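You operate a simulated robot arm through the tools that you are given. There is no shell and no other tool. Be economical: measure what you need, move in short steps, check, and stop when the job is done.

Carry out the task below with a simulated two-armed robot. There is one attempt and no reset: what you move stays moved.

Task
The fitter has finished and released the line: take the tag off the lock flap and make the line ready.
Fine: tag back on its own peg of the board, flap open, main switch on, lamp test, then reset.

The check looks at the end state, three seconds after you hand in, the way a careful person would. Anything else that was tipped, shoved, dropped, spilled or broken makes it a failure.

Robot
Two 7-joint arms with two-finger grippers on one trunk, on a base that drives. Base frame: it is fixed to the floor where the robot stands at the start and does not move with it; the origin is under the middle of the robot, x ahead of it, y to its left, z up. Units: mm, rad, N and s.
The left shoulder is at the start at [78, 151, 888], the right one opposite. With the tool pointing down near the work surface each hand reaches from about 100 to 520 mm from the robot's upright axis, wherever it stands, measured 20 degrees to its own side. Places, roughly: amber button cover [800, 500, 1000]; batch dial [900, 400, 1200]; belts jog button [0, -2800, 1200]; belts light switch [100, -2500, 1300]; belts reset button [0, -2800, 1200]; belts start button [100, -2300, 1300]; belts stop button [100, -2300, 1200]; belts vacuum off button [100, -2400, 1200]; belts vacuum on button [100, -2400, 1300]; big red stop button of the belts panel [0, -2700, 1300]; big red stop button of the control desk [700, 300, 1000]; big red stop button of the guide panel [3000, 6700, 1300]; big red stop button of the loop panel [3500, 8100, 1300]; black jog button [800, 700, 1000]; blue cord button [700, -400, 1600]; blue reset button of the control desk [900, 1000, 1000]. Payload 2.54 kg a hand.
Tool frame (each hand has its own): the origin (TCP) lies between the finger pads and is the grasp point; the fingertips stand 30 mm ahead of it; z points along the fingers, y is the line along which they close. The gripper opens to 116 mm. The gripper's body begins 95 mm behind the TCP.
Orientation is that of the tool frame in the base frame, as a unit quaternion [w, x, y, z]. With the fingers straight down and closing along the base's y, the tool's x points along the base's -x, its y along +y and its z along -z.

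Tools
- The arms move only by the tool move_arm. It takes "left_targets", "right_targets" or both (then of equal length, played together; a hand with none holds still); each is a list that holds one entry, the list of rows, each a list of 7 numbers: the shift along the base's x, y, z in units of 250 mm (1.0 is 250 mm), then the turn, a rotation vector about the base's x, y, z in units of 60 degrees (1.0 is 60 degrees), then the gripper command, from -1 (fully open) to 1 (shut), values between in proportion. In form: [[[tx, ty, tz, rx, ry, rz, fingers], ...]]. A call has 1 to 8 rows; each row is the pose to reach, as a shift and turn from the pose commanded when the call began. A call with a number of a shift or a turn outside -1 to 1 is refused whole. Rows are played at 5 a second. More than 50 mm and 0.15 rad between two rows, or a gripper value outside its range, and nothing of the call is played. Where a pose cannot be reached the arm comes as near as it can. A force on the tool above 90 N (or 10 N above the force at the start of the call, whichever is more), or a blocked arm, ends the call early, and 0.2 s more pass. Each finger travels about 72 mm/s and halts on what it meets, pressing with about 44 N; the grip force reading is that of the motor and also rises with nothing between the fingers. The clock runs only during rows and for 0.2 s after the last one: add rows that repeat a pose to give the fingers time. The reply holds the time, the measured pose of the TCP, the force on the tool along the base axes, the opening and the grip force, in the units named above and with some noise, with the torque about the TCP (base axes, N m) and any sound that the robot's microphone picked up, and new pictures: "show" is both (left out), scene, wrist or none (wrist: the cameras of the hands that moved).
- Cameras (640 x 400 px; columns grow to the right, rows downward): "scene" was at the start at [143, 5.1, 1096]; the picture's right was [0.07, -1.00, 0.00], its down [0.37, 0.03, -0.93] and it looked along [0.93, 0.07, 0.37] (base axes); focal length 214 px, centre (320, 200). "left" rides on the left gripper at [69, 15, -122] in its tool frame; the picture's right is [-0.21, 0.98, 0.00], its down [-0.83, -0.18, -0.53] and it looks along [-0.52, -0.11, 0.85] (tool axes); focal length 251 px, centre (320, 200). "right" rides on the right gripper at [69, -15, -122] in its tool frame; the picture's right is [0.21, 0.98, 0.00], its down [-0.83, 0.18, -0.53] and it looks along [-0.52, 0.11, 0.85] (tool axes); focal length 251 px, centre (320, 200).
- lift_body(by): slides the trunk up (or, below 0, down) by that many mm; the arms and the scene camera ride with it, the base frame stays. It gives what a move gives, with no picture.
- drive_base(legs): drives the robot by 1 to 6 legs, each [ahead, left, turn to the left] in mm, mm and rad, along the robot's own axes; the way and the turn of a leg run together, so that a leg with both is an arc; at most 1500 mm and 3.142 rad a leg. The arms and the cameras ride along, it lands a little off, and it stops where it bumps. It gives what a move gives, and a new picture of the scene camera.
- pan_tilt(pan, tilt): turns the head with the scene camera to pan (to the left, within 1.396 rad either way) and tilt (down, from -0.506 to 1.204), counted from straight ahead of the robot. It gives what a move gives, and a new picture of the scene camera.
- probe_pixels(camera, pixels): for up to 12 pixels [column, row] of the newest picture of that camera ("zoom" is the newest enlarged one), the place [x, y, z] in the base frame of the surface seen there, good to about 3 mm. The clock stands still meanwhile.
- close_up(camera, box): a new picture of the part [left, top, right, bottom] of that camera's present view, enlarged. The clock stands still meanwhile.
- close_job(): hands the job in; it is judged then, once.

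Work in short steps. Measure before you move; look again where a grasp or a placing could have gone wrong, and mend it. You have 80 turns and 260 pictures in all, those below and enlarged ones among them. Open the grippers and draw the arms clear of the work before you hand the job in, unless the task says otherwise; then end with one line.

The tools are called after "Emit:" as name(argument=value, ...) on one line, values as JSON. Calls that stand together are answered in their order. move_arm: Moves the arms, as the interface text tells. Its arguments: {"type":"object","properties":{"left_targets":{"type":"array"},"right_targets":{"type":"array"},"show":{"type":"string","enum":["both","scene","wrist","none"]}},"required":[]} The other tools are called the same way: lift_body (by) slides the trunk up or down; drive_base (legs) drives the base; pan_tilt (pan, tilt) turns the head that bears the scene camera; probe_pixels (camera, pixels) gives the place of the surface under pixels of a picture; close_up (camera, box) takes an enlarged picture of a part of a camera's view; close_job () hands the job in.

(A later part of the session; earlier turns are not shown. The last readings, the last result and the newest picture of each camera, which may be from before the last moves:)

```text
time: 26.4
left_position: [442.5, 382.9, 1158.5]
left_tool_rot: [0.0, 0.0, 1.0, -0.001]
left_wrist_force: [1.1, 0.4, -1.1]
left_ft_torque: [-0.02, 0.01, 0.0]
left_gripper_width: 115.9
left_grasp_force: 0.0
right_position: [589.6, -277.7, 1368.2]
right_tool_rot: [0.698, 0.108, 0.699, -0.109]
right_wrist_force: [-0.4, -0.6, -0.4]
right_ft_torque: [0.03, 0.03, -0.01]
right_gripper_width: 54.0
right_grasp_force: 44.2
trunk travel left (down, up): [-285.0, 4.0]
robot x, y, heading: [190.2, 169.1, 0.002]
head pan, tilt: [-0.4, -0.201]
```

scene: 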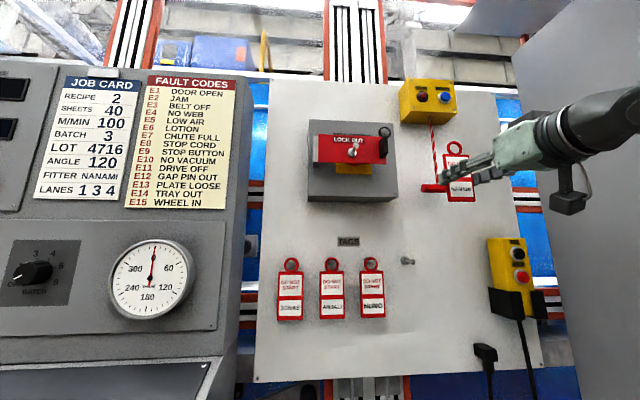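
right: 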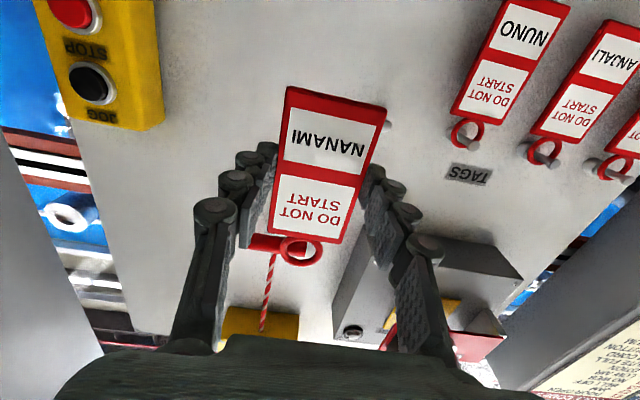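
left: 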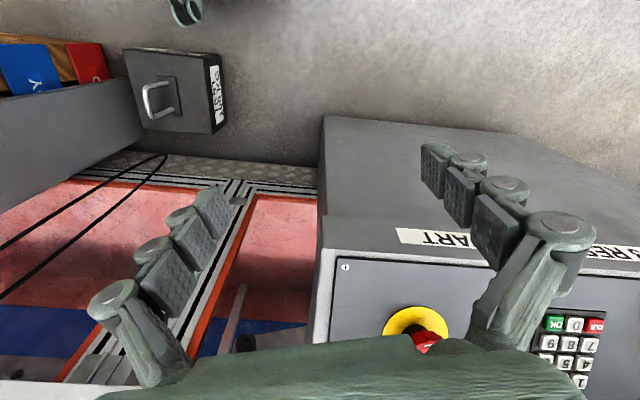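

Commands restart from the measured pose. I back off to s=24, d=−586, then lower the trunk ~190 mm.

Emit:
move_arm(right_targets=[[[-0.08, 0.05, 0, 0, 0, 0, 0.3], [-0.11, 0.17, 0, 0, 0, 0, 0.3], [-0.155, 0.302, 0, 0, 0, 0, 0.3], [-0.155, 0.302, 0, 0, 0, 0, 0.3]]], show="none")

Emit:
lift_body(by=-100)

Emit:
pan_tilt(pan=-0.4, tilt=-0.1)

```text
time: 27.4
left_position: [442.9, 381.5, 1159.1]
left_tool_rot: [-0.001, -0.001, 1.0, -0.002]
left_wrist_force: [-0.3, -0.4, 0.8]
left_ft_torque: [-0.01, 0.03, 0.0]
left_gripper_width: 115.8
left_grasp_force: 0.1
right_position: [552.6, -203.3, 1367.7]
right_tool_rot: [0.699, 0.109, 0.699, -0.108]
right_wrist_force: [0.1, 0.2, -0.9]
right_ft_torque: [0.04, -0.02, -0.01]
right_gripper_width: 54.0
right_grasp_force: 44.2
trunk travel left (down, up): [-285.0, 4.0]
robot x, y, heading: [192.4, 170.9, -0.004]
head pan, tilt: [-0.4, -0.201]
```

```text
time: 28.7
left_position: [442.4, 382.5, 1059.8]
left_tool_rot: [0.0, 0.0, 1.0, -0.002]
left_wrist_force: [-0.3, -0.3, -0.5]
left_ft_torque: [0.0, 0.0, 0.01]
left_gripper_width: 115.8
left_grasp_force: 0.1
right_position: [551.9, -203.7, 1268.8]
right_tool_rot: [0.699, 0.108, 0.699, -0.108]
right_wrist_force: [0.7, 0.7, -0.1]
right_ft_torque: [-0.02, 0.0, 0.03]
right_gripper_width: 54.0
right_grasp_force: 44.4
trunk travel left (down, up): [-185.0, 104.0]
robot x, y, heading: [188.4, 167.7, -0.0]
head pan, tilt: [-0.4, -0.201]
```

```text
time: 29.4
left_position: [443.4, 382.6, 1059.6]
left_tool_rot: [-0.001, -0.002, 1.0, -0.001]
left_wrist_force: [0.1, -0.1, 0.0]
left_ft_torque: [0.03, 0.05, -0.02]
left_gripper_width: 116.3
left_grasp_force: 0.1
right_position: [551.7, -203.1, 1268.1]
right_tool_rot: [0.699, 0.108, 0.699, -0.108]
right_wrist_force: [0.4, -1.1, -1.4]
right_ft_torque: [-0.01, 0.04, 0.0]
right_gripper_width: 54.2
right_grasp_force: 44.6
trunk travel left (down, up): [-185.0, 104.0]
robot x, y, heading: [187.5, 168.6, 0.002]
head pan, tilt: [-0.4, -0.099]
```

scene: 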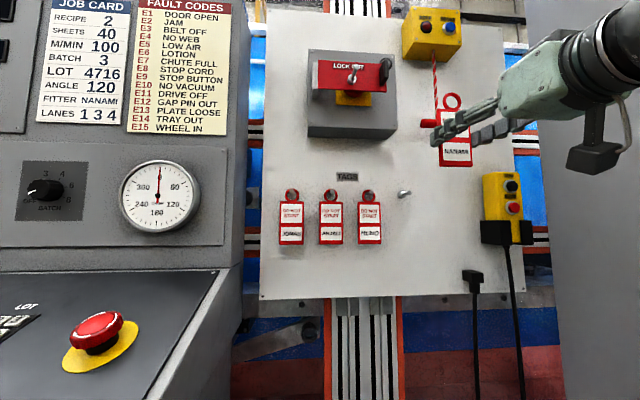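

I lower another 95 mm, after raising the left hand to keep it above the desk.

Emit:
move_arm(left_targets=[[[0, 0, 0.15, 0, 0, 0, -1], [0, 0, 0.3, 0, 0, 0, -1], [0, 0, 0.4, 0, 0, 0, -1]]], show="none")

Emit:
lift_body(by=-95)

Emit:
pan_tilt(pan=-0.4, tilt=0.0)

Emit:
close_up(camera="scene", box=[355, 140, 480, 220])

```text
time: 30.2
left_position: [455.4, 354.9, 1123.8]
left_tool_rot: [0.0, 0.0, 1.0, -0.001]
left_wrist_force: [-0.6, -0.3, -0.1]
left_ft_torque: [-0.01, 0.03, -0.02]
left_gripper_width: 116.1
left_grasp_force: 0.1
left hand out of reach, approached as far as the arm can: row 1, 2, 3
right_position: [552.8, -203.6, 1267.7]
right_tool_rot: [0.699, 0.109, 0.699, -0.109]
right_wrist_force: [0.3, -0.5, -0.1]
right_ft_torque: [-0.04, 0.01, 0.02]
right_gripper_width: 53.9
right_grasp_force: 43.7
trunk travel left (down, up): [-185.0, 104.0]
robot x, y, heading: [189.9, 167.2, 0.001]
head pan, tilt: [-0.4, -0.099]
```

```text
time: 31.5
left_position: [455.2, 356.7, 1028.4]
left_tool_rot: [0.0, -0.001, 1.0, 0.0]
left_wrist_force: [-0.9, -0.6, -0.3]
left_ft_torque: [0.0, -0.02, 0.02]
left_gripper_width: 116.1
left_grasp_force: 0.1
right_position: [551.7, -202.5, 1173.1]
right_tool_rot: [0.699, 0.109, 0.699, -0.109]
right_wrist_force: [-0.4, 0.4, 0.2]
right_ft_torque: [-0.02, 0.0, 0.01]
right_gripper_width: 53.7
right_grasp_force: 44.1
trunk travel left (down, up): [-90.0, 199.0]
robot x, y, heading: [189.7, 163.2, -0.005]
head pan, tilt: [-0.4, -0.099]
```

```text
time: 32.1
left_position: [455.5, 356.0, 1028.8]
left_tool_rot: [0.0, -0.001, 1.0, -0.001]
left_wrist_force: [0.7, 1.1, 0.6]
left_ft_torque: [0.03, 0.01, 0.01]
left_gripper_width: 116.1
left_grasp_force: 0.0
right_position: [551.6, -204.4, 1174.2]
right_tool_rot: [0.699, 0.107, 0.699, -0.108]
right_wrist_force: [0.4, 0.4, 0.6]
right_ft_torque: [-0.01, 0.02, 0.0]
right_gripper_width: 54.0
right_grasp_force: 43.9
trunk travel left (down, up): [-90.0, 199.0]
robot x, y, heading: [191.9, 167.2, 0.005]
head pan, tilt: [-0.4, 0.0]
```

scene: 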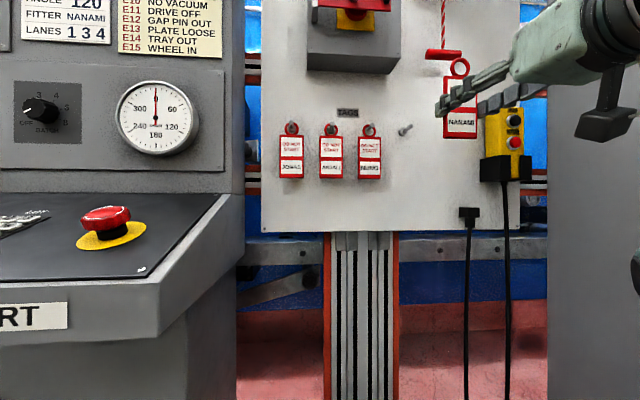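

```text
5.00 times, centred on (418, 180) of scene
```

zoom: 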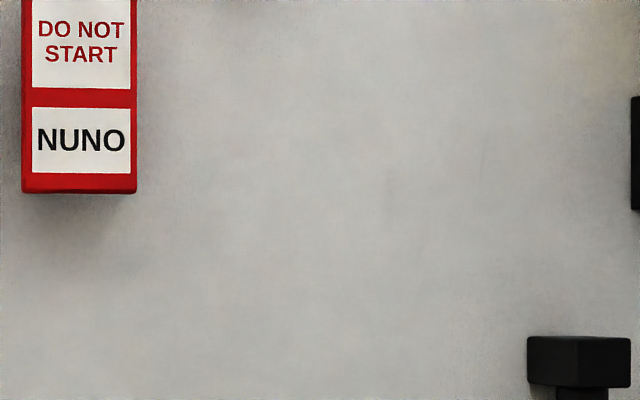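

Zoom on ring and peg together and probe both.

Emit:
close_up(camera="scene", box=[380, 45, 490, 145])

Emit:
probe_pixels(camera="scene", pixels=[[409, 126], [408, 127], [410, 126], [451, 68], [468, 68], [460, 59], [400, 131], [404, 129]])

```text
4.00 times, centred on (435, 95) of scene
```

zoom: 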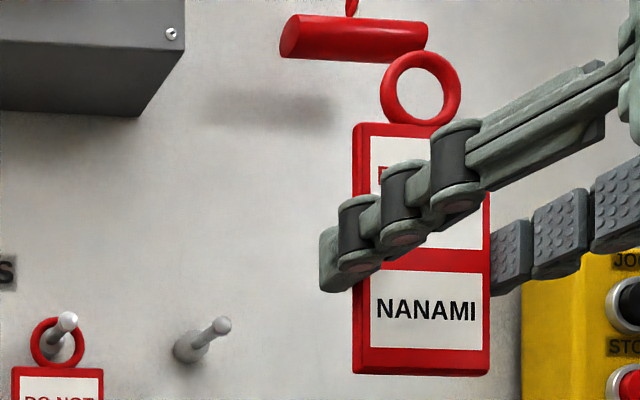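

```text
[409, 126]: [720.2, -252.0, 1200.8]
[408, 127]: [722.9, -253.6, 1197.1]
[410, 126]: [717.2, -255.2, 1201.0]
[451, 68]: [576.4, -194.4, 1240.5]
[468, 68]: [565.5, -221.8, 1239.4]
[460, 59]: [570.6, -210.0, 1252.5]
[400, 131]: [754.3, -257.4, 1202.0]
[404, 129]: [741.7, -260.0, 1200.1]
```

Ring centre (s 23.6, z 1239) and peg (s 23.7, z 1201.5) line up. I advance 113 mm while lowering 37.5 mm, stopping ~40 mm short of the peg tip.

Emit:
move_arm(right_targets=[[[0.05, -0.016, -0.15, 0, 0, 0, 0.3], [0.2, -0.064, -0.15, 0, 0, 0, 0.3], [0.35, -0.112, -0.15, 0, 0, 0, 0.3], [0.43, -0.138, -0.15, 0, 0, 0, 0.3], [0.43, -0.138, -0.15, 0, 0, 0, 0.3]]])

Emit:
close_up(camera="scene", box=[360, 85, 470, 165])

Emit:
close_up(camera="right", box=[240, 200, 360, 290])

```text
time: 33.4
left_position: [455.3, 355.2, 1030.3]
left_tool_rot: [0.0, -0.001, 1.0, -0.001]
left_wrist_force: [0.2, 0.2, -0.1]
left_ft_torque: [0.03, 0.03, 0.0]
left_gripper_width: 116.1
left_grasp_force: 0.0
right_position: [657.8, -237.7, 1136.3]
right_tool_rot: [0.699, 0.109, 0.699, -0.109]
right_wrist_force: [1.0, 0.2, -0.7]
right_ft_torque: [0.01, 0.02, 0.01]
right_gripper_width: 53.9
right_grasp_force: 43.5
trunk travel left (down, up): [-90.0, 199.0]
robot x, y, heading: [185.8, 167.0, -0.002]
head pan, tilt: [-0.4, 0.0]
```

scene: 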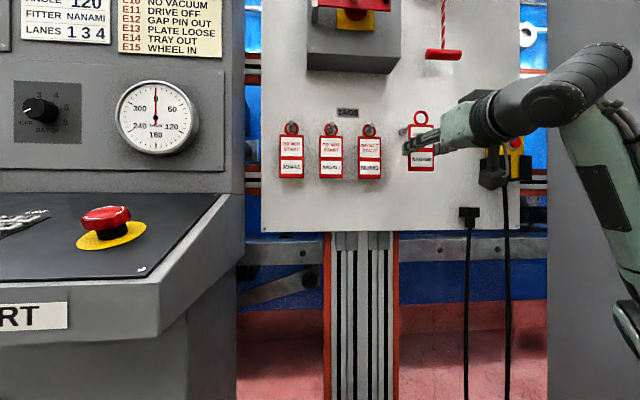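
right: 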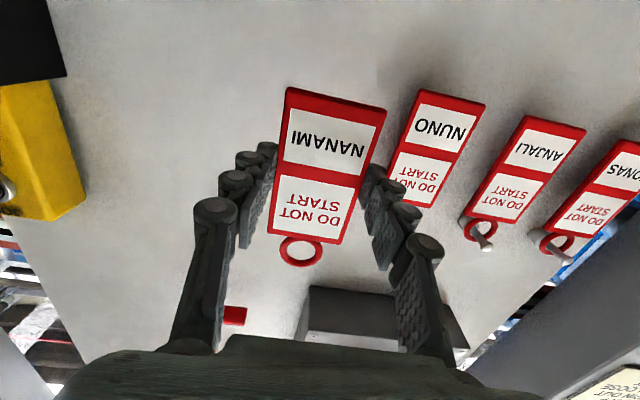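

```text
5.00 times, centred on (415, 125) of scene
```

zoom: 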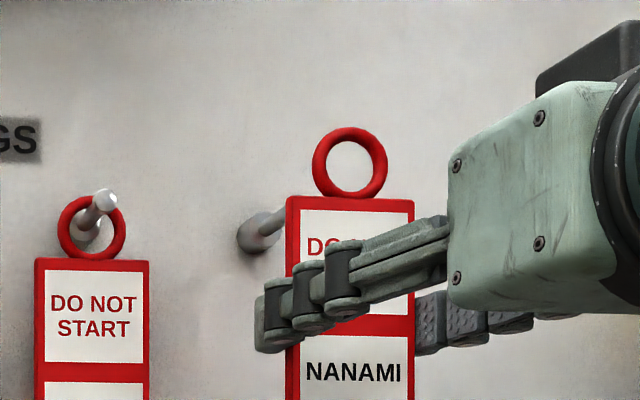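

```text
4.44 times, centred on (300, 245) of right
```

zoom: 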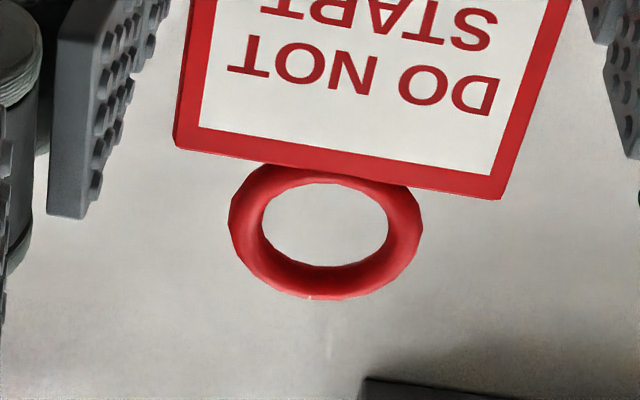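

Probe the ring in its present place.

Emit:
probe_pixels(camera="scene", pixels=[[415, 117], [427, 117], [421, 112], [421, 123], [410, 145], [431, 160]])

```text
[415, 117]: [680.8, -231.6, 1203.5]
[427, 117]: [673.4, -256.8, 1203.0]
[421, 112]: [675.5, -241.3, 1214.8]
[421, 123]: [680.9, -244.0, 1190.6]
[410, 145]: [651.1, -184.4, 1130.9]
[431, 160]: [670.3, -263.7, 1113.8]
```

Ring is at s 25.5, z 1202.7 against the peg s 23.7, z 1201.5. I correct ~1.5 mm left and push on 62 mm.

Emit:
move_arm(right_targets=[[[0.002, 0.0056, -0.004, 0, 0, 0, 0.3], [0.06, -0.013, -0.004, 0, 0, 0, 0.3], [0.12, -0.032, -0.004, 0, 0, 0, 0.3], [0.18, -0.051, -0.004, 0, 0, 0, 0.3], [0.238, -0.07, -0.004, 0, 0, 0, 0.3], [0.238, -0.07, -0.004, 0, 0, 0, 0.3]]])

Emit:
close_up(camera="right", box=[240, 200, 360, 290])

Emit:
close_up(camera="scene", box=[360, 85, 470, 165])

```text
time: 34.8
left_position: [454.3, 355.5, 1028.6]
left_tool_rot: [0.0, -0.001, 1.0, -0.001]
left_wrist_force: [-1.5, -0.2, 0.1]
left_ft_torque: [0.01, 0.01, 0.03]
left_gripper_width: 116.0
left_grasp_force: 0.1
right_position: [718.2, -255.5, 1134.6]
right_tool_rot: [0.699, 0.109, 0.698, -0.108]
right_wrist_force: [-0.4, -0.5, 0.1]
right_ft_torque: [0.04, -0.01, -0.03]
right_gripper_width: 53.9
right_grasp_force: 43.9
trunk travel left (down, up): [-90.0, 199.0]
robot x, y, heading: [189.3, 165.9, 0.006]
head pan, tilt: [-0.4, 0.0]
```

scene: 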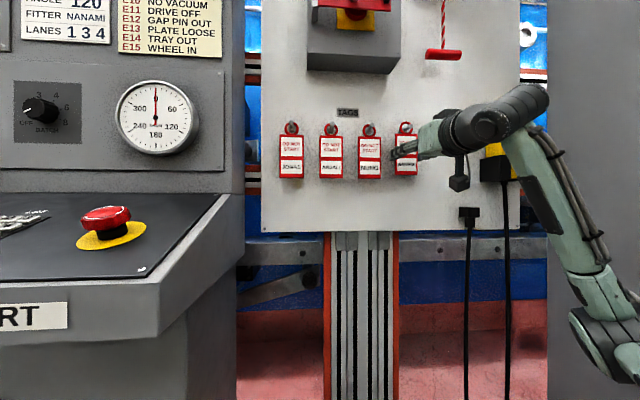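
right: 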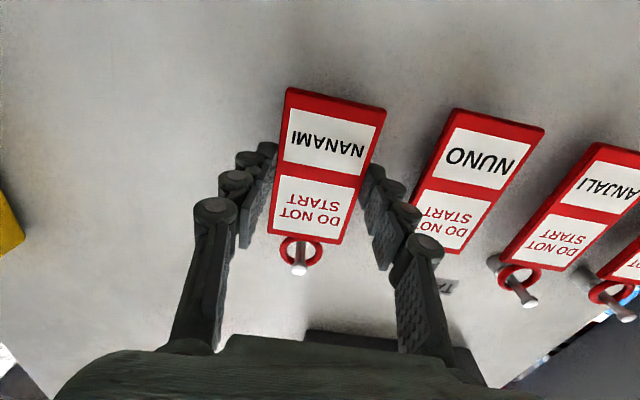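

```text
4.44 times, centred on (300, 245) of right
```

zoom: 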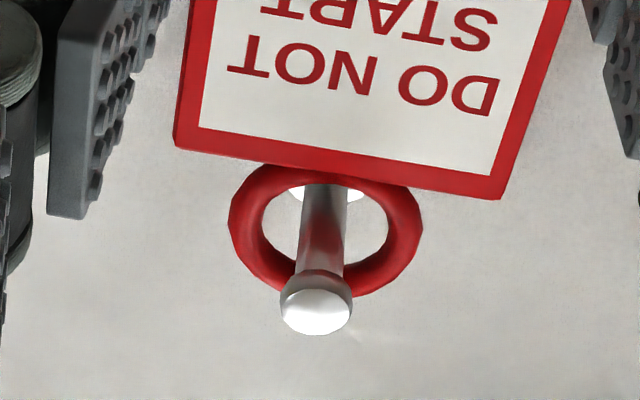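

```text
5.00 times, centred on (415, 125) of scene
```

zoom: 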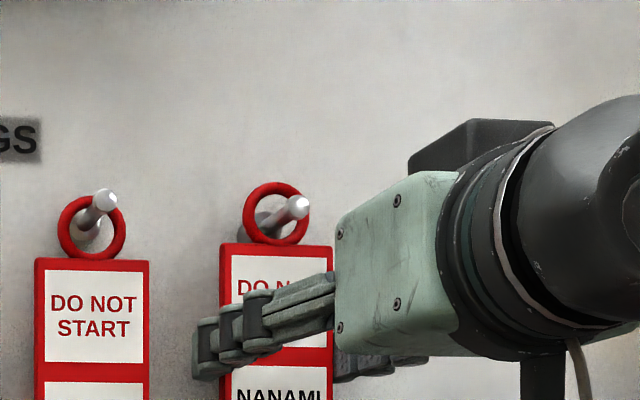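

The peg passes through the ring. Lower 5 mm, then open to about 72 mm (keeping clear of Nuno's tag).

Emit:
move_arm(right_targets=[[[0, 0, -0.012, 0, 0, 0, 0.3], [0, 0, -0.022, 0, 0, 0, 0.3], [0, 0, -0.022, 0, 0, 0, 0.0], [0, 0, -0.022, 0, 0, 0, -0.2], [0, 0, -0.022, 0, 0, 0, -0.2], [0, 0, -0.022, 0, 0, 0, -0.2]]])

Emit:
close_up(camera="scene", box=[360, 85, 470, 165])

```text
time: 36.1
left_position: [454.0, 355.6, 1029.5]
left_tool_rot: [0.001, -0.001, 1.0, -0.001]
left_wrist_force: [-0.2, -0.9, 0.6]
left_ft_torque: [0.01, -0.05, -0.03]
left_gripper_width: 116.0
left_grasp_force: 0.0
right_position: [719.7, -256.2, 1127.9]
right_tool_rot: [0.699, 0.108, 0.699, -0.108]
right_wrist_force: [-0.1, -0.4, 1.3]
right_ft_torque: [-0.01, -0.03, 0.0]
right_gripper_width: 69.6
right_grasp_force: 0.0
trunk travel left (down, up): [-90.0, 199.0]
robot x, y, heading: [187.1, 171.2, -0.003]
head pan, tilt: [-0.4, 0.0]
```

scene: 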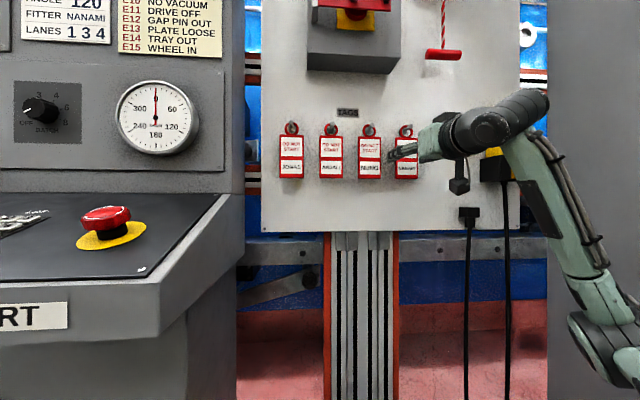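
right: 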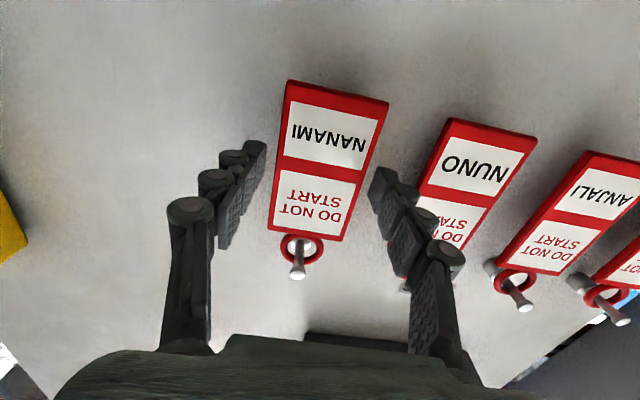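

```text
5.00 times, centred on (415, 125) of scene
```

zoom: 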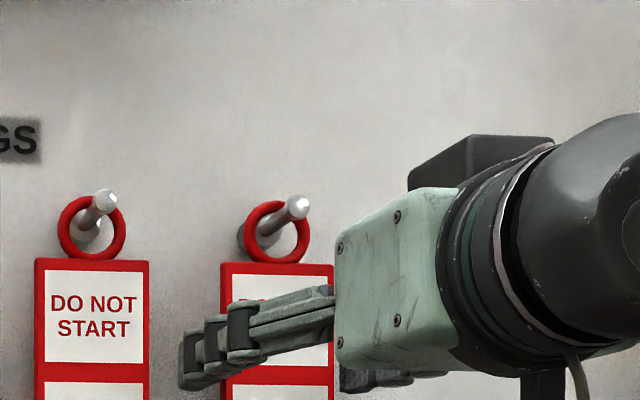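

The tag hangs freely on its peg. Withdraw straight out 150 mm, then raise the trunk.

Emit:
move_arm(right_targets=[[[-0.1, 0.032, 0, 0, 0, 0, -0.2], [-0.22, 0.07, 0, 0, 0, 0, -0.2], [-0.34, 0.109, 0, 0, 0, 0, -0.2], [-0.46, 0.147, 0, 0, 0, 0, -0.2], [-0.571, 0.183, 0, 0, 0, 0, -0.2], [-0.571, 0.183, 0, 0, 0, 0, -1]]], show="none")

Emit:
lift_body(by=197)

Emit:
pan_tilt(pan=-0.4, tilt=-0.2)

Emit:
close_up(camera="scene", box=[300, 112, 412, 216])

Emit:
close_up(camera="scene", box=[260, 230, 460, 355])

```text
time: 37.5
left_position: [454.1, 355.8, 1029.1]
left_tool_rot: [0.0, 0.0, 1.0, -0.001]
left_wrist_force: [-0.8, 0.1, 0.6]
left_ft_torque: [0.0, -0.02, 0.01]
left_gripper_width: 116.1
left_grasp_force: 0.0
right_position: [575.1, -209.9, 1128.6]
right_tool_rot: [0.699, 0.108, 0.699, -0.109]
right_wrist_force: [0.0, 0.2, 0.1]
right_ft_torque: [0.02, 0.01, 0.0]
right_gripper_width: 114.8
right_grasp_force: 0.0
trunk travel left (down, up): [-90.0, 199.0]
robot x, y, heading: [188.2, 171.9, -0.0]
head pan, tilt: [-0.4, 0.0]
```

```text
time: 39.7
left_position: [455.3, 355.9, 1225.6]
left_tool_rot: [0.0, -0.001, 1.0, 0.0]
left_wrist_force: [0.1, 0.5, 0.4]
left_ft_torque: [-0.02, -0.02, -0.02]
left_gripper_width: 115.9
left_grasp_force: 0.1
right_position: [575.5, -209.5, 1326.5]
right_tool_rot: [0.698, 0.109, 0.699, -0.109]
right_wrist_force: [0.1, 0.3, -0.5]
right_ft_torque: [0.0, -0.02, -0.01]
right_gripper_width: 116.2
right_grasp_force: 0.0
trunk travel left (down, up): [-287.0, 2.0]
robot x, y, heading: [192.5, 168.0, 0.001]
head pan, tilt: [-0.4, 0.0]
```

```text
time: 40.4
left_position: [454.5, 354.9, 1225.8]
left_tool_rot: [0.001, -0.001, 1.0, -0.001]
left_wrist_force: [-0.5, 0.6, 0.6]
left_ft_torque: [-0.01, 0.0, -0.01]
left_gripper_width: 116.0
left_grasp_force: 0.2
right_position: [575.9, -209.1, 1326.4]
right_tool_rot: [0.699, 0.11, 0.698, -0.11]
right_wrist_force: [0.8, -0.3, 0.5]
right_ft_torque: [0.01, 0.02, 0.0]
right_gripper_width: 116.1
right_grasp_force: 0.1
trunk travel left (down, up): [-287.0, 2.0]
robot x, y, heading: [189.9, 166.2, -0.003]
head pan, tilt: [-0.4, -0.201]
```

scene: 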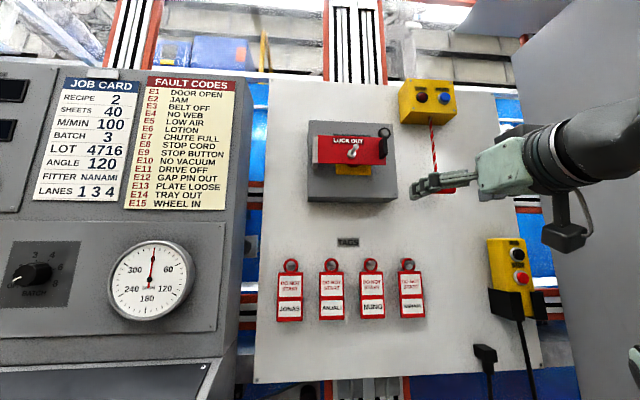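

```text
3.85 times, centred on (356, 164) of scene
```

zoom: 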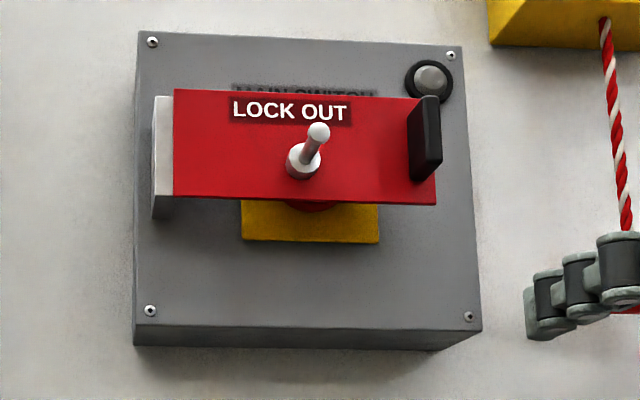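

```text
3.20 times, centred on (360, 292) of scene
```

zoom: 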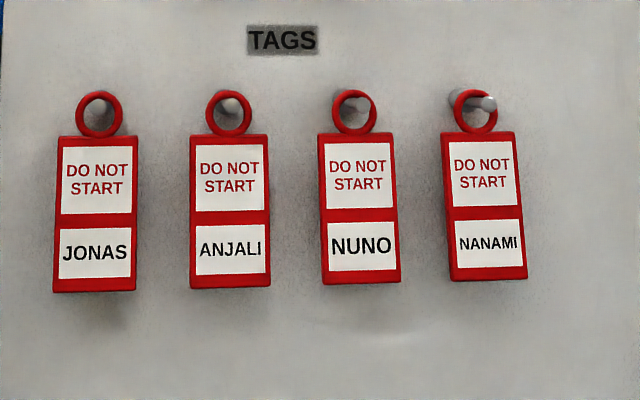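

Tag is fine. Probe the flap's black handle and the flap's edges.

Emit:
probe_pixels(camera="scene", pixels=[[381, 143], [380, 148], [385.5, 145], [385, 140], [385.5, 152], [383, 157], [321, 150], [317, 150], [317, 140], [345, 172], [370, 160], [381, 160]])

```text
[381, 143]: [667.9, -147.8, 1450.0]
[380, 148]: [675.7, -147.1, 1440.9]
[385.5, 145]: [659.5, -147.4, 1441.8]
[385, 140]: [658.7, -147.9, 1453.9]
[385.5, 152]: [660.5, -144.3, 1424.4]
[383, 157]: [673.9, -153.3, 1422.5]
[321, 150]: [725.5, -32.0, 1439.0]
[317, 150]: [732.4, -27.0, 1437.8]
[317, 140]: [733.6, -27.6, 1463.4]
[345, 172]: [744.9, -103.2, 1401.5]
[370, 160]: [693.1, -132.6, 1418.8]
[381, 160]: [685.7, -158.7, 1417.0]
```

Handle: centre s≈−60, z≈1440, protruding d −699…−672; hinge axis near s≈−190. I go to a stand-off before the handle.

Emit:
move_arm(right_targets=[[[0.02, 0.08, 0.12, 0, 0, 0, 0.1], [0.045, 0.16, 0.23, 0, 0, 0, 0.1], [0.07, 0.24, 0.34, 0, 0, 0, 0.1], [0.093, 0.319, 0.454, 0, 0, 0, 0.1], [0.093, 0.319, 0.454, 0, 0, 0, 0.1]]])

Emit:
probe_pixels(camera="right", pixels=[[300, 200], [320, 200], [300, 220], [320, 220]])

```text
time: 41.6
left_position: [455.3, 356.1, 1225.5]
left_tool_rot: [0.0, -0.001, 1.0, -0.001]
left_wrist_force: [0.0, -0.3, -0.4]
left_ft_torque: [0.05, -0.01, -0.03]
left_gripper_width: 116.0
left_grasp_force: 0.0
right_position: [599.9, -128.8, 1439.4]
right_tool_rot: [0.699, 0.11, 0.698, -0.109]
right_wrist_force: [-0.4, 1.2, 0.1]
right_ft_torque: [-0.02, -0.01, -0.01]
right_gripper_width: 52.4
right_grasp_force: 0.1
trunk travel left (down, up): [-287.0, 2.0]
robot x, y, heading: [192.1, 168.4, 0.003]
head pan, tilt: [-0.4, -0.201]
```

scene: 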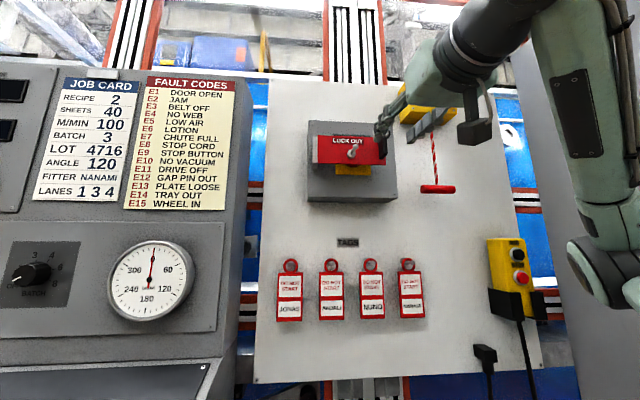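
right: 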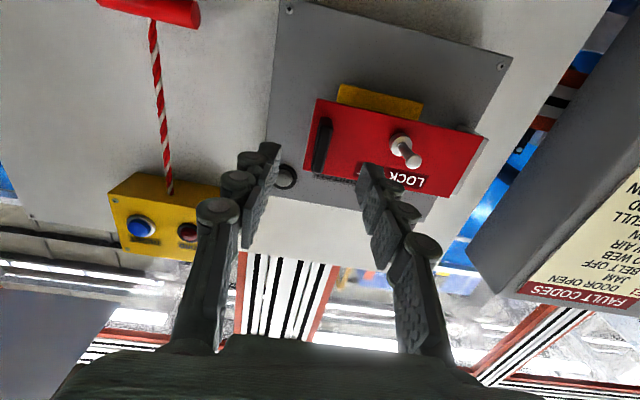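

```text
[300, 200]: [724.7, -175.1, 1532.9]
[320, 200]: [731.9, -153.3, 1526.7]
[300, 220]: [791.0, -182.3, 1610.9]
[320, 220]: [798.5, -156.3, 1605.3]
```

Aligned; advance 55 mm and close on the handle.

Emit:
move_arm(right_targets=[[[0.1, -0.032, 0, 0, 0, 0, 0.1], [0.2095, -0.0672, 0, 0, 0, 0, 0.1], [0.2095, -0.0672, 0, 0, 0, 0, 0.1], [0.2095, -0.0672, 0, 0, 0, 0, 0.6], [0.2095, -0.0672, 0, 0, 0, 0, 1], [0.2095, -0.0672, 0, 0, 0, 0, 1], [0.2095, -0.0672, 0, 0, 0, 0, 1]]])

Emit:
close_up(camera="right", box=[220, 80, 420, 260])

```text
time: 43.2
left_position: [455.1, 355.5, 1225.7]
left_tool_rot: [-0.002, 0.0, 1.0, -0.002]
left_wrist_force: [-0.6, -0.6, 0.1]
left_ft_torque: [0.05, 0.01, -0.02]
left_gripper_width: 116.1
left_grasp_force: 0.1
right_position: [653.6, -146.1, 1439.9]
right_tool_rot: [0.699, 0.109, 0.699, -0.109]
right_wrist_force: [2.8, 4.4, -0.9]
right_ft_torque: [-0.05, -0.26, 0.13]
right_gripper_width: 9.2
right_grasp_force: 36.8
trunk travel left (down, up): [-287.0, 2.0]
robot x, y, heading: [189.2, 167.3, 0.001]
head pan, tilt: [-0.4, -0.201]
```

scene: 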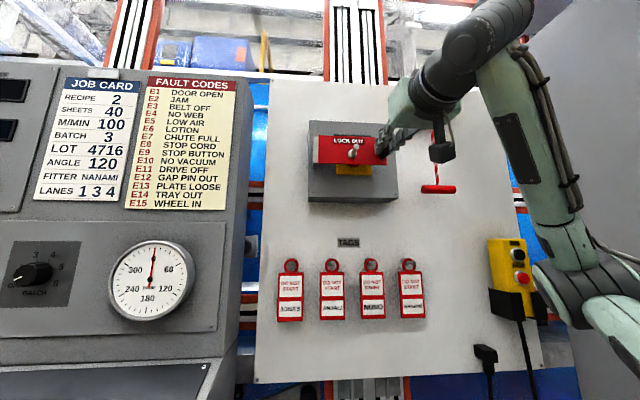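
right: 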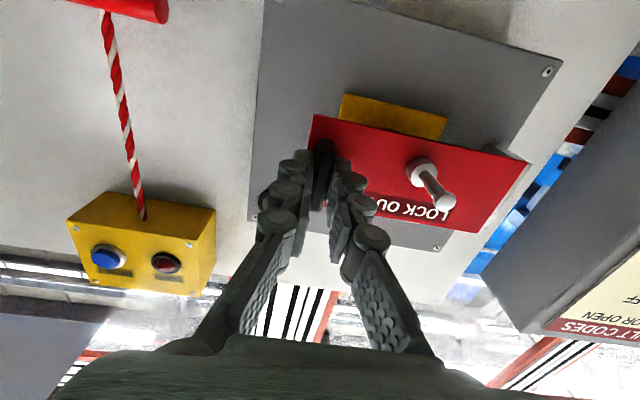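

```text
2.22 times, centred on (320, 170) of right
```

zoom: 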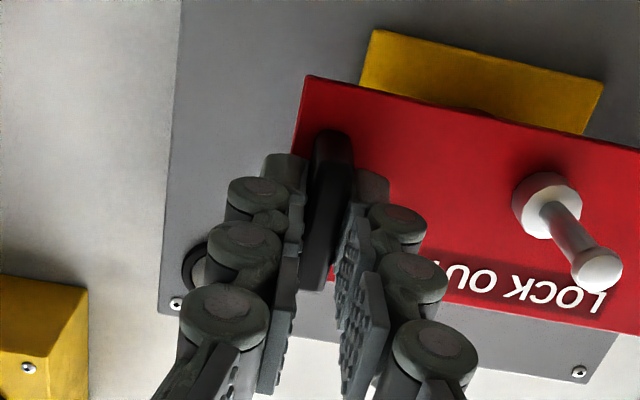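

Gripped (9.2 mm wide). Now I swing it about the left hinge, 36° in 6° steps, turning the hand with it.

Emit:
move_arm(right_targets=[[[-0.0453, 0.0334, 0, 0, 0, -0.1, 1], [-0.0868, 0.0713, 0, 0, 0, -0.2, 1], [-0.1242, 0.1133, 0, 0, 0, -0.3, 1], [-0.1569, 0.159, 0, 0, 0, -0.4, 1], [-0.1847, 0.2079, 0, 0, 0, -0.5, 1], [-0.2072, 0.2594, 0, 0, 0, -0.6, 1]]])

Emit:
close_up(camera="scene", box=[280, 100, 440, 216])

```text
time: 44.6
left_position: [448.7, 344.5, 1228.1]
left_tool_rot: [0.004, 0.001, 1.0, 0.004]
left_wrist_force: [-0.5, 0.5, -0.3]
left_ft_torque: [-0.03, 0.01, 0.02]
left_gripper_width: 116.0
left_grasp_force: 0.1
right_position: [620.0, -108.2, 1444.0]
right_tool_rot: [0.623, 0.338, 0.628, -0.323]
right_wrist_force: [-52.8, -40.8, -35.5]
right_ft_torque: [-0.08, 0.85, -0.05]
right_gripper_width: 16.0
right_grasp_force: 42.1
right hand out of reach, approached as far as the arm can: row 5, 6
trunk travel left (down, up): [-287.0, 2.0]
robot x, y, heading: [189.9, 168.0, -0.009]
head pan, tilt: [-0.4, -0.201]
```

scene: 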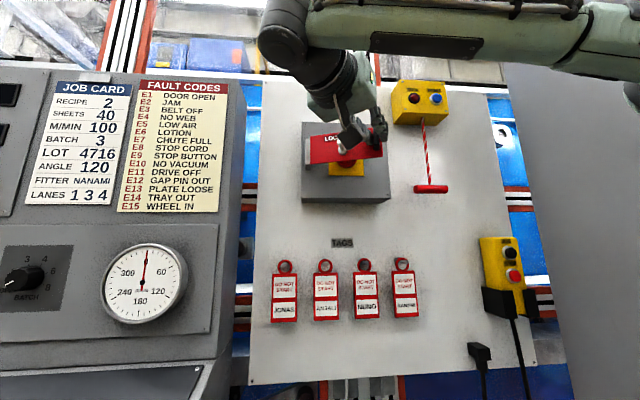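
right: 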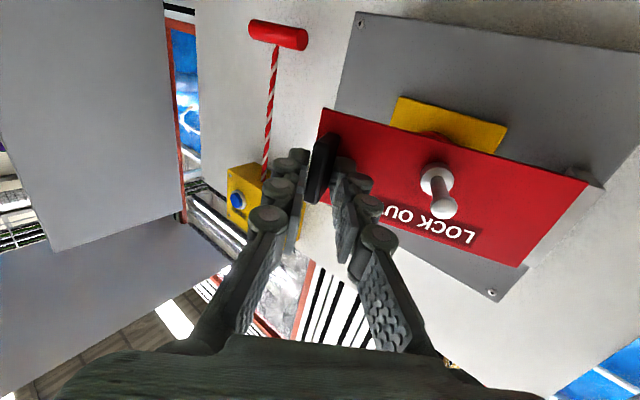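

```text
3.45 times, centred on (360, 158) of scene
```

zoom: 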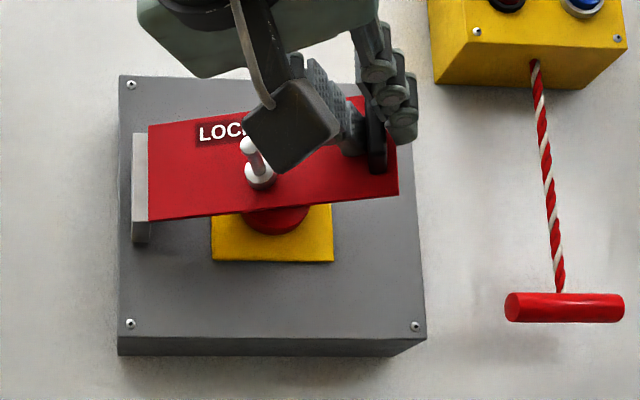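

The flap has swung out some ~20–25°, with 75 N on the hand as the arm is at its limit. I open the fingers and back off along the hand's axis.

Emit:
move_arm(right_targets=[[[0, 0, 0, 0, 0, 0, 0.3], [0, 0, 0, 0, 0, 0, 0.3], [-0.03, 0.04, 0, 0, 0, 0.05, 0.3], [-0.09, 0.09, 0, 0, 0, 0.1, 0.3], [-0.15, 0.12, 0, 0, 0, 0.2, 0.3], [-0.2, 0.12, 0, 0, 0, 0.3, 0.3]]])

Emit:
close_up(camera="scene", box=[280, 100, 440, 216])

```text
time: 46.0
left_position: [454.5, 355.8, 1225.1]
left_tool_rot: [-0.001, -0.001, 1.0, 0.0]
left_wrist_force: [1.2, -0.4, 0.4]
left_ft_torque: [0.07, -0.01, -0.01]
left_gripper_width: 116.0
left_grasp_force: 0.1
right_position: [587.5, -56.7, 1444.9]
right_tool_rot: [0.673, 0.215, 0.674, -0.216]
right_wrist_force: [0.2, -0.2, 0.0]
right_ft_torque: [-0.01, -0.05, 0.03]
right_gripper_width: 40.6
right_grasp_force: 0.0
right hand out of reach, approached as far as the arm can: row 4
trunk travel left (down, up): [-287.0, 2.0]
robot x, y, heading: [187.4, 168.7, 0.001]
head pan, tilt: [-0.4, -0.201]
```

scene: 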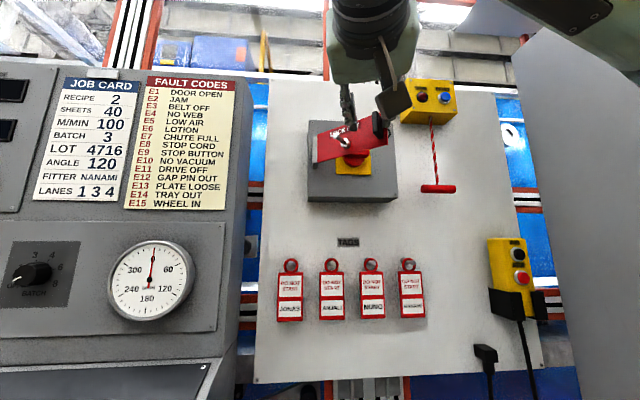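
right: 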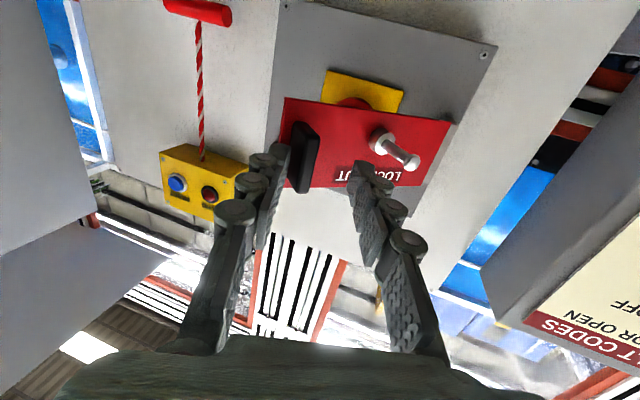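

```text
3.45 times, centred on (360, 158) of scene
```

zoom: 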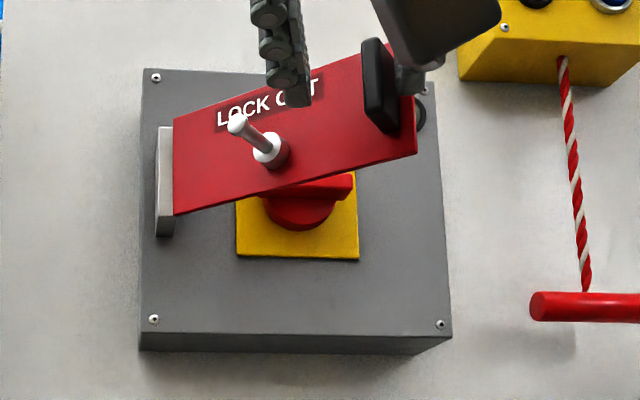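

Flap stands ~30° open and the hand is clear. Measure the flap's free edge now.

Emit:
probe_pixels(camera="scene", pixels=[[379, 145], [378, 150], [370, 149], [312, 160], [315, 150], [372, 133], [370, 128]])

```text
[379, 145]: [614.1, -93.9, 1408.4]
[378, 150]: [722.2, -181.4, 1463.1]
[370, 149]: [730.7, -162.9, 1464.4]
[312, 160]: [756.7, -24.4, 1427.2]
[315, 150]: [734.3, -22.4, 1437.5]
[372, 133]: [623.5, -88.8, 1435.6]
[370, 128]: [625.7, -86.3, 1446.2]
```

Flap end is at about s −98, d −613 (≈44° open). I back off, go right with closed fingers, straightened, and then put the tips behind the free edge.

Emit:
move_arm(right_targets=[[[-0.09, 0.03, 0, 0, 0, 0, 0.3], [-0.178, 0.057, 0, 0, 0, 0, 0.6], [-0.22, -0.077, 0, 0, 0, 0.1, 1], [-0.264, -0.211, 0, 0, 0, 0.2, 1], [-0.307, -0.345, 0, 0, 0, 0.293, 1], [-0.167, -0.39, 0, 0, 0, 0.293, 1], [-0.027, -0.435, 0, 0, 0, 0.293, 1], [0.112, -0.48, 0, 0, 0, 0.293, 1]]])

Emit:
close_up(camera="scene", box=[280, 100, 440, 216])

```text
time: 47.8
left_position: [454.4, 354.9, 1225.8]
left_tool_rot: [-0.001, -0.001, 1.0, -0.002]
left_wrist_force: [0.1, 0.9, 0.1]
left_ft_torque: [0.01, 0.03, -0.02]
left_gripper_width: 115.9
left_grasp_force: 0.0
right_position: [614.7, -176.1, 1446.1]
right_tool_rot: [0.699, 0.111, 0.698, -0.111]
right_wrist_force: [0.7, 0.2, -0.2]
right_ft_torque: [0.01, 0.0, 0.02]
right_gripper_width: 0.0
right_grasp_force: 28.5
right hand out of reach, approached as far as the arm can: row 1, 2, 3
trunk travel left (down, up): [-287.0, 2.0]
robot x, y, heading: [188.1, 165.2, 0.001]
head pan, tilt: [-0.4, -0.201]
```

scene: 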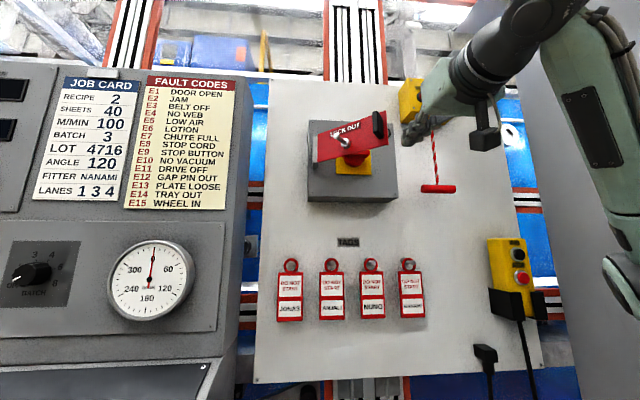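
right: 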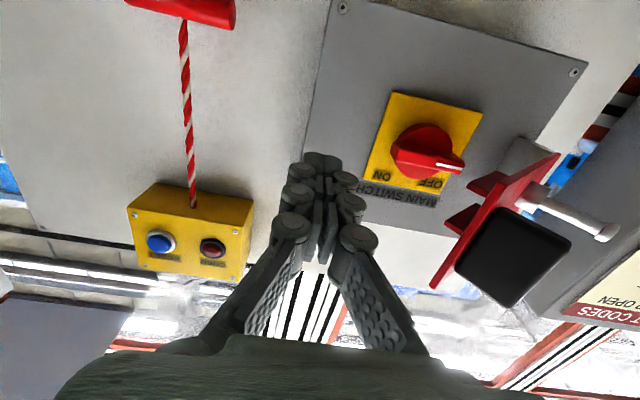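

```text
3.45 times, centred on (360, 158) of scene
```

zoom: 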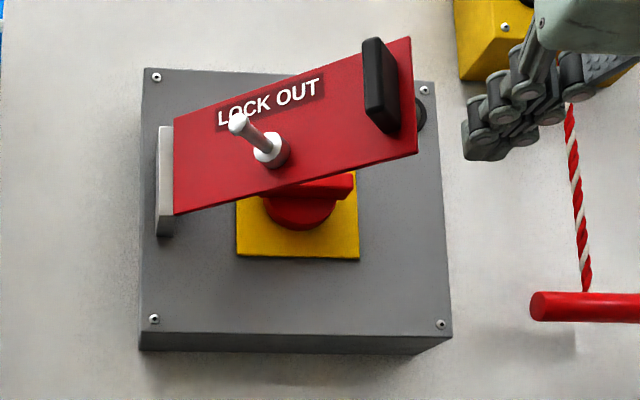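

The tips are right of the free edge; the switch with ON (real right) and OFF (real left) is visible in the wrist view. I sweep left 180 mm to push the flap open past 90°.

Emit:
move_arm(right_targets=[[[0.0275, 0.0857, 0, 0, 0, 0, 1], [0.055, 0.1715, 0, 0, 0, 0, 1], [0.0825, 0.257, 0, 0, 0, 0, 1], [0.11, 0.343, 0, 0, 0, 0, 1], [0.1375, 0.429, 0, 0, 0, 0, 1], [0.165, 0.5145, 0, 0, 0, 0, 1], [0.1925, 0.6, 0, 0, 0, 0, 1], [0.22, 0.686, 0, 0, 0, 0, 1]]])

Emit:
close_up(camera="scene", box=[280, 100, 440, 216])

```text
time: 49.6
left_position: [454.8, 355.7, 1225.7]
left_tool_rot: [0.0, -0.001, 1.0, 0.0]
left_wrist_force: [-0.5, -0.4, 0.2]
left_ft_torque: [0.02, -0.02, 0.03]
left_gripper_width: 116.1
left_grasp_force: 0.2
right_position: [669.4, -6.1, 1447.4]
right_tool_rot: [0.698, 0.111, 0.698, -0.111]
right_wrist_force: [-0.3, -0.4, -1.4]
right_ft_torque: [-0.04, 0.0, -0.02]
right_gripper_width: 0.2
right_grasp_force: 28.4
trunk travel left (down, up): [-287.0, 2.0]
robot x, y, heading: [192.3, 166.1, 0.005]
head pan, tilt: [-0.4, -0.201]
```

scene: 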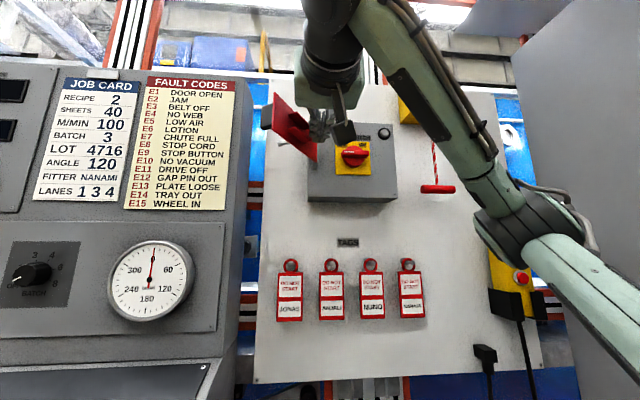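
right: 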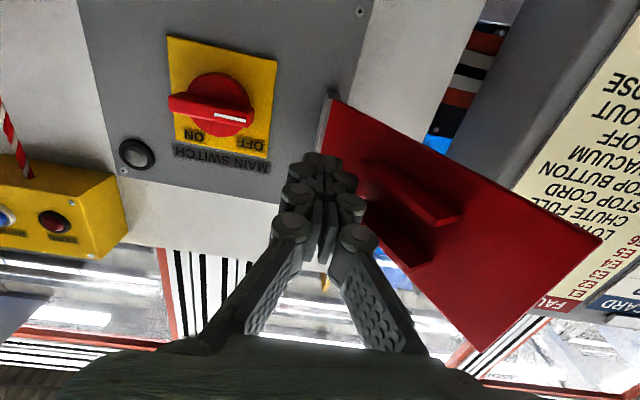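

```text
3.45 times, centred on (360, 158) of scene
```

zoom: 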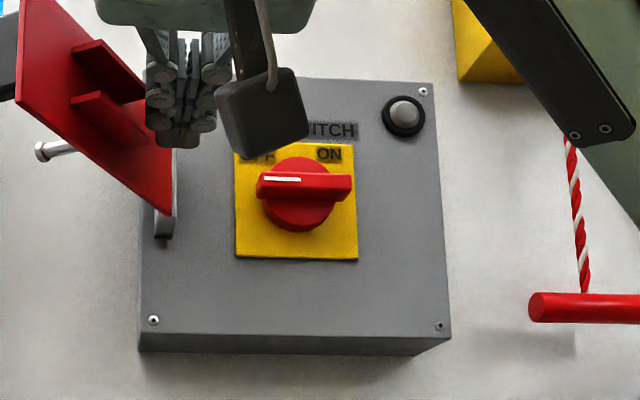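

The flap is open well past 90°. The red knob bar lies level with its mark towards OFF (left); ON is upper right. Probe the knob.

Emit:
probe_pixels(camera="scene", pixels=[[345, 154], [355, 154], [367, 154], [355, 151], [355, 157], [355, 162], [350, 151], [342, 172], [375, 168], [363, 144], [369, 152], [342, 152]])

Emit:
probe_pixels(camera="right", pixels=[[175, 103], [210, 105], [235, 117], [250, 118], [210, 85], [240, 100], [215, 115], [200, 98], [260, 90], [200, 60]])

Emit:
close_up(camera="right", box=[120, 20, 320, 190])

```text
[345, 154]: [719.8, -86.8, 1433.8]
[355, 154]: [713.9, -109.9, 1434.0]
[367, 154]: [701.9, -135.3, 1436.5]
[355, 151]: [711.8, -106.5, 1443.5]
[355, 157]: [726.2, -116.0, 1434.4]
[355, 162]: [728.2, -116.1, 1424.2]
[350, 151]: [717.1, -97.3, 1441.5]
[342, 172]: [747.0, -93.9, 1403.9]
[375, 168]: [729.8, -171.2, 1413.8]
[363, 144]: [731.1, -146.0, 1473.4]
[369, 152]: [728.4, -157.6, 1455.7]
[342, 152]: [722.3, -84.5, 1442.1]
```

```text
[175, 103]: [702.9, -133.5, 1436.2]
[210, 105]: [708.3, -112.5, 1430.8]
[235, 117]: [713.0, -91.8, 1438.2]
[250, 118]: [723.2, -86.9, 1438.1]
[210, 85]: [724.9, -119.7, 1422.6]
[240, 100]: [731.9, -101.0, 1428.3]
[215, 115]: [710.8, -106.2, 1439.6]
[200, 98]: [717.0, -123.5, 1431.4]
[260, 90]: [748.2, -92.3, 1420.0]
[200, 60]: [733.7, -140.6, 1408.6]
```

```text
2.35 times, centred on (220, 105) of right
```

zoom: 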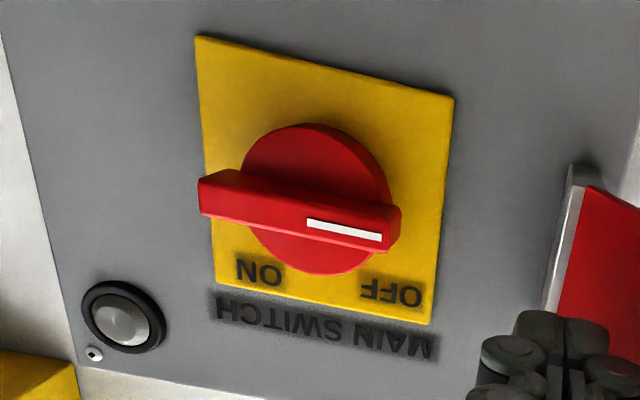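

Bar: s −140…−84, z 1437, front d −711, disc behind at −729. I move in front of the knob and begin rolling the hand −90° (fingers closing vertically).

Emit:
move_arm(right_targets=[[[-0.071, -0.16, -0.02, 0, 0, 0, 1], [-0.142, -0.319, -0.042, 0, 0, 0, 0.5], [-0.142, -0.319, -0.042, -0.125, 0.04, 0, 0.5], [-0.142, -0.319, -0.042, -0.25, 0.08, 0, 0.5], [-0.142, -0.319, -0.042, -0.375, 0.12, 0, 0.5], [-0.142, -0.319, -0.042, -0.5, 0.16, 0, 0.5], [-0.142, -0.319, -0.042, -0.62, 0.199, 0, 0.5], [-0.142, -0.319, -0.042, -0.714, 0.229, 0, 0.5]]])

```text
time: 51.4
left_position: [455.2, 356.1, 1225.7]
left_tool_rot: [0.0, -0.001, 1.0, -0.001]
left_wrist_force: [0.1, -0.7, -0.6]
left_ft_torque: [0.01, 0.02, 0.0]
left_gripper_width: 116.0
left_grasp_force: 0.1
right_position: [634.9, -85.0, 1437.0]
right_tool_rot: [0.604, -0.165, 0.686, -0.371]
right_wrist_force: [-0.3, 0.3, -0.7]
right_ft_torque: [0.01, -0.01, -0.02]
right_gripper_width: 29.1
right_grasp_force: 0.0
trunk travel left (down, up): [-287.0, 2.0]
robot x, y, heading: [191.2, 168.0, -0.001]
head pan, tilt: [-0.4, -0.201]
```

scene: 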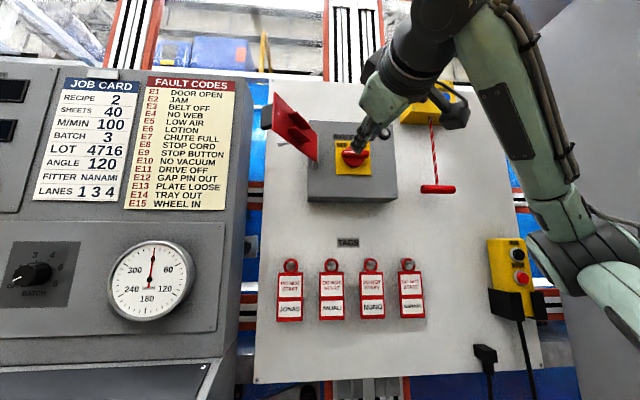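
right: 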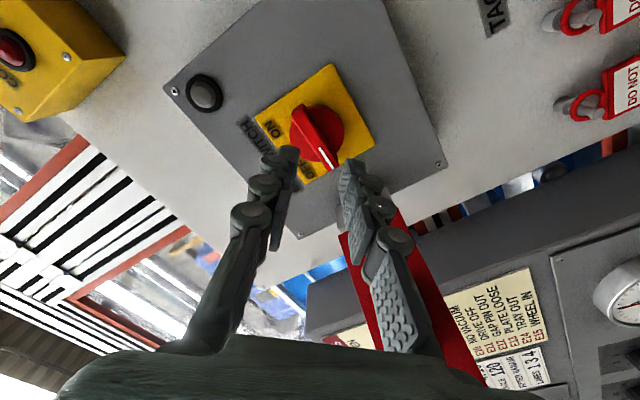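

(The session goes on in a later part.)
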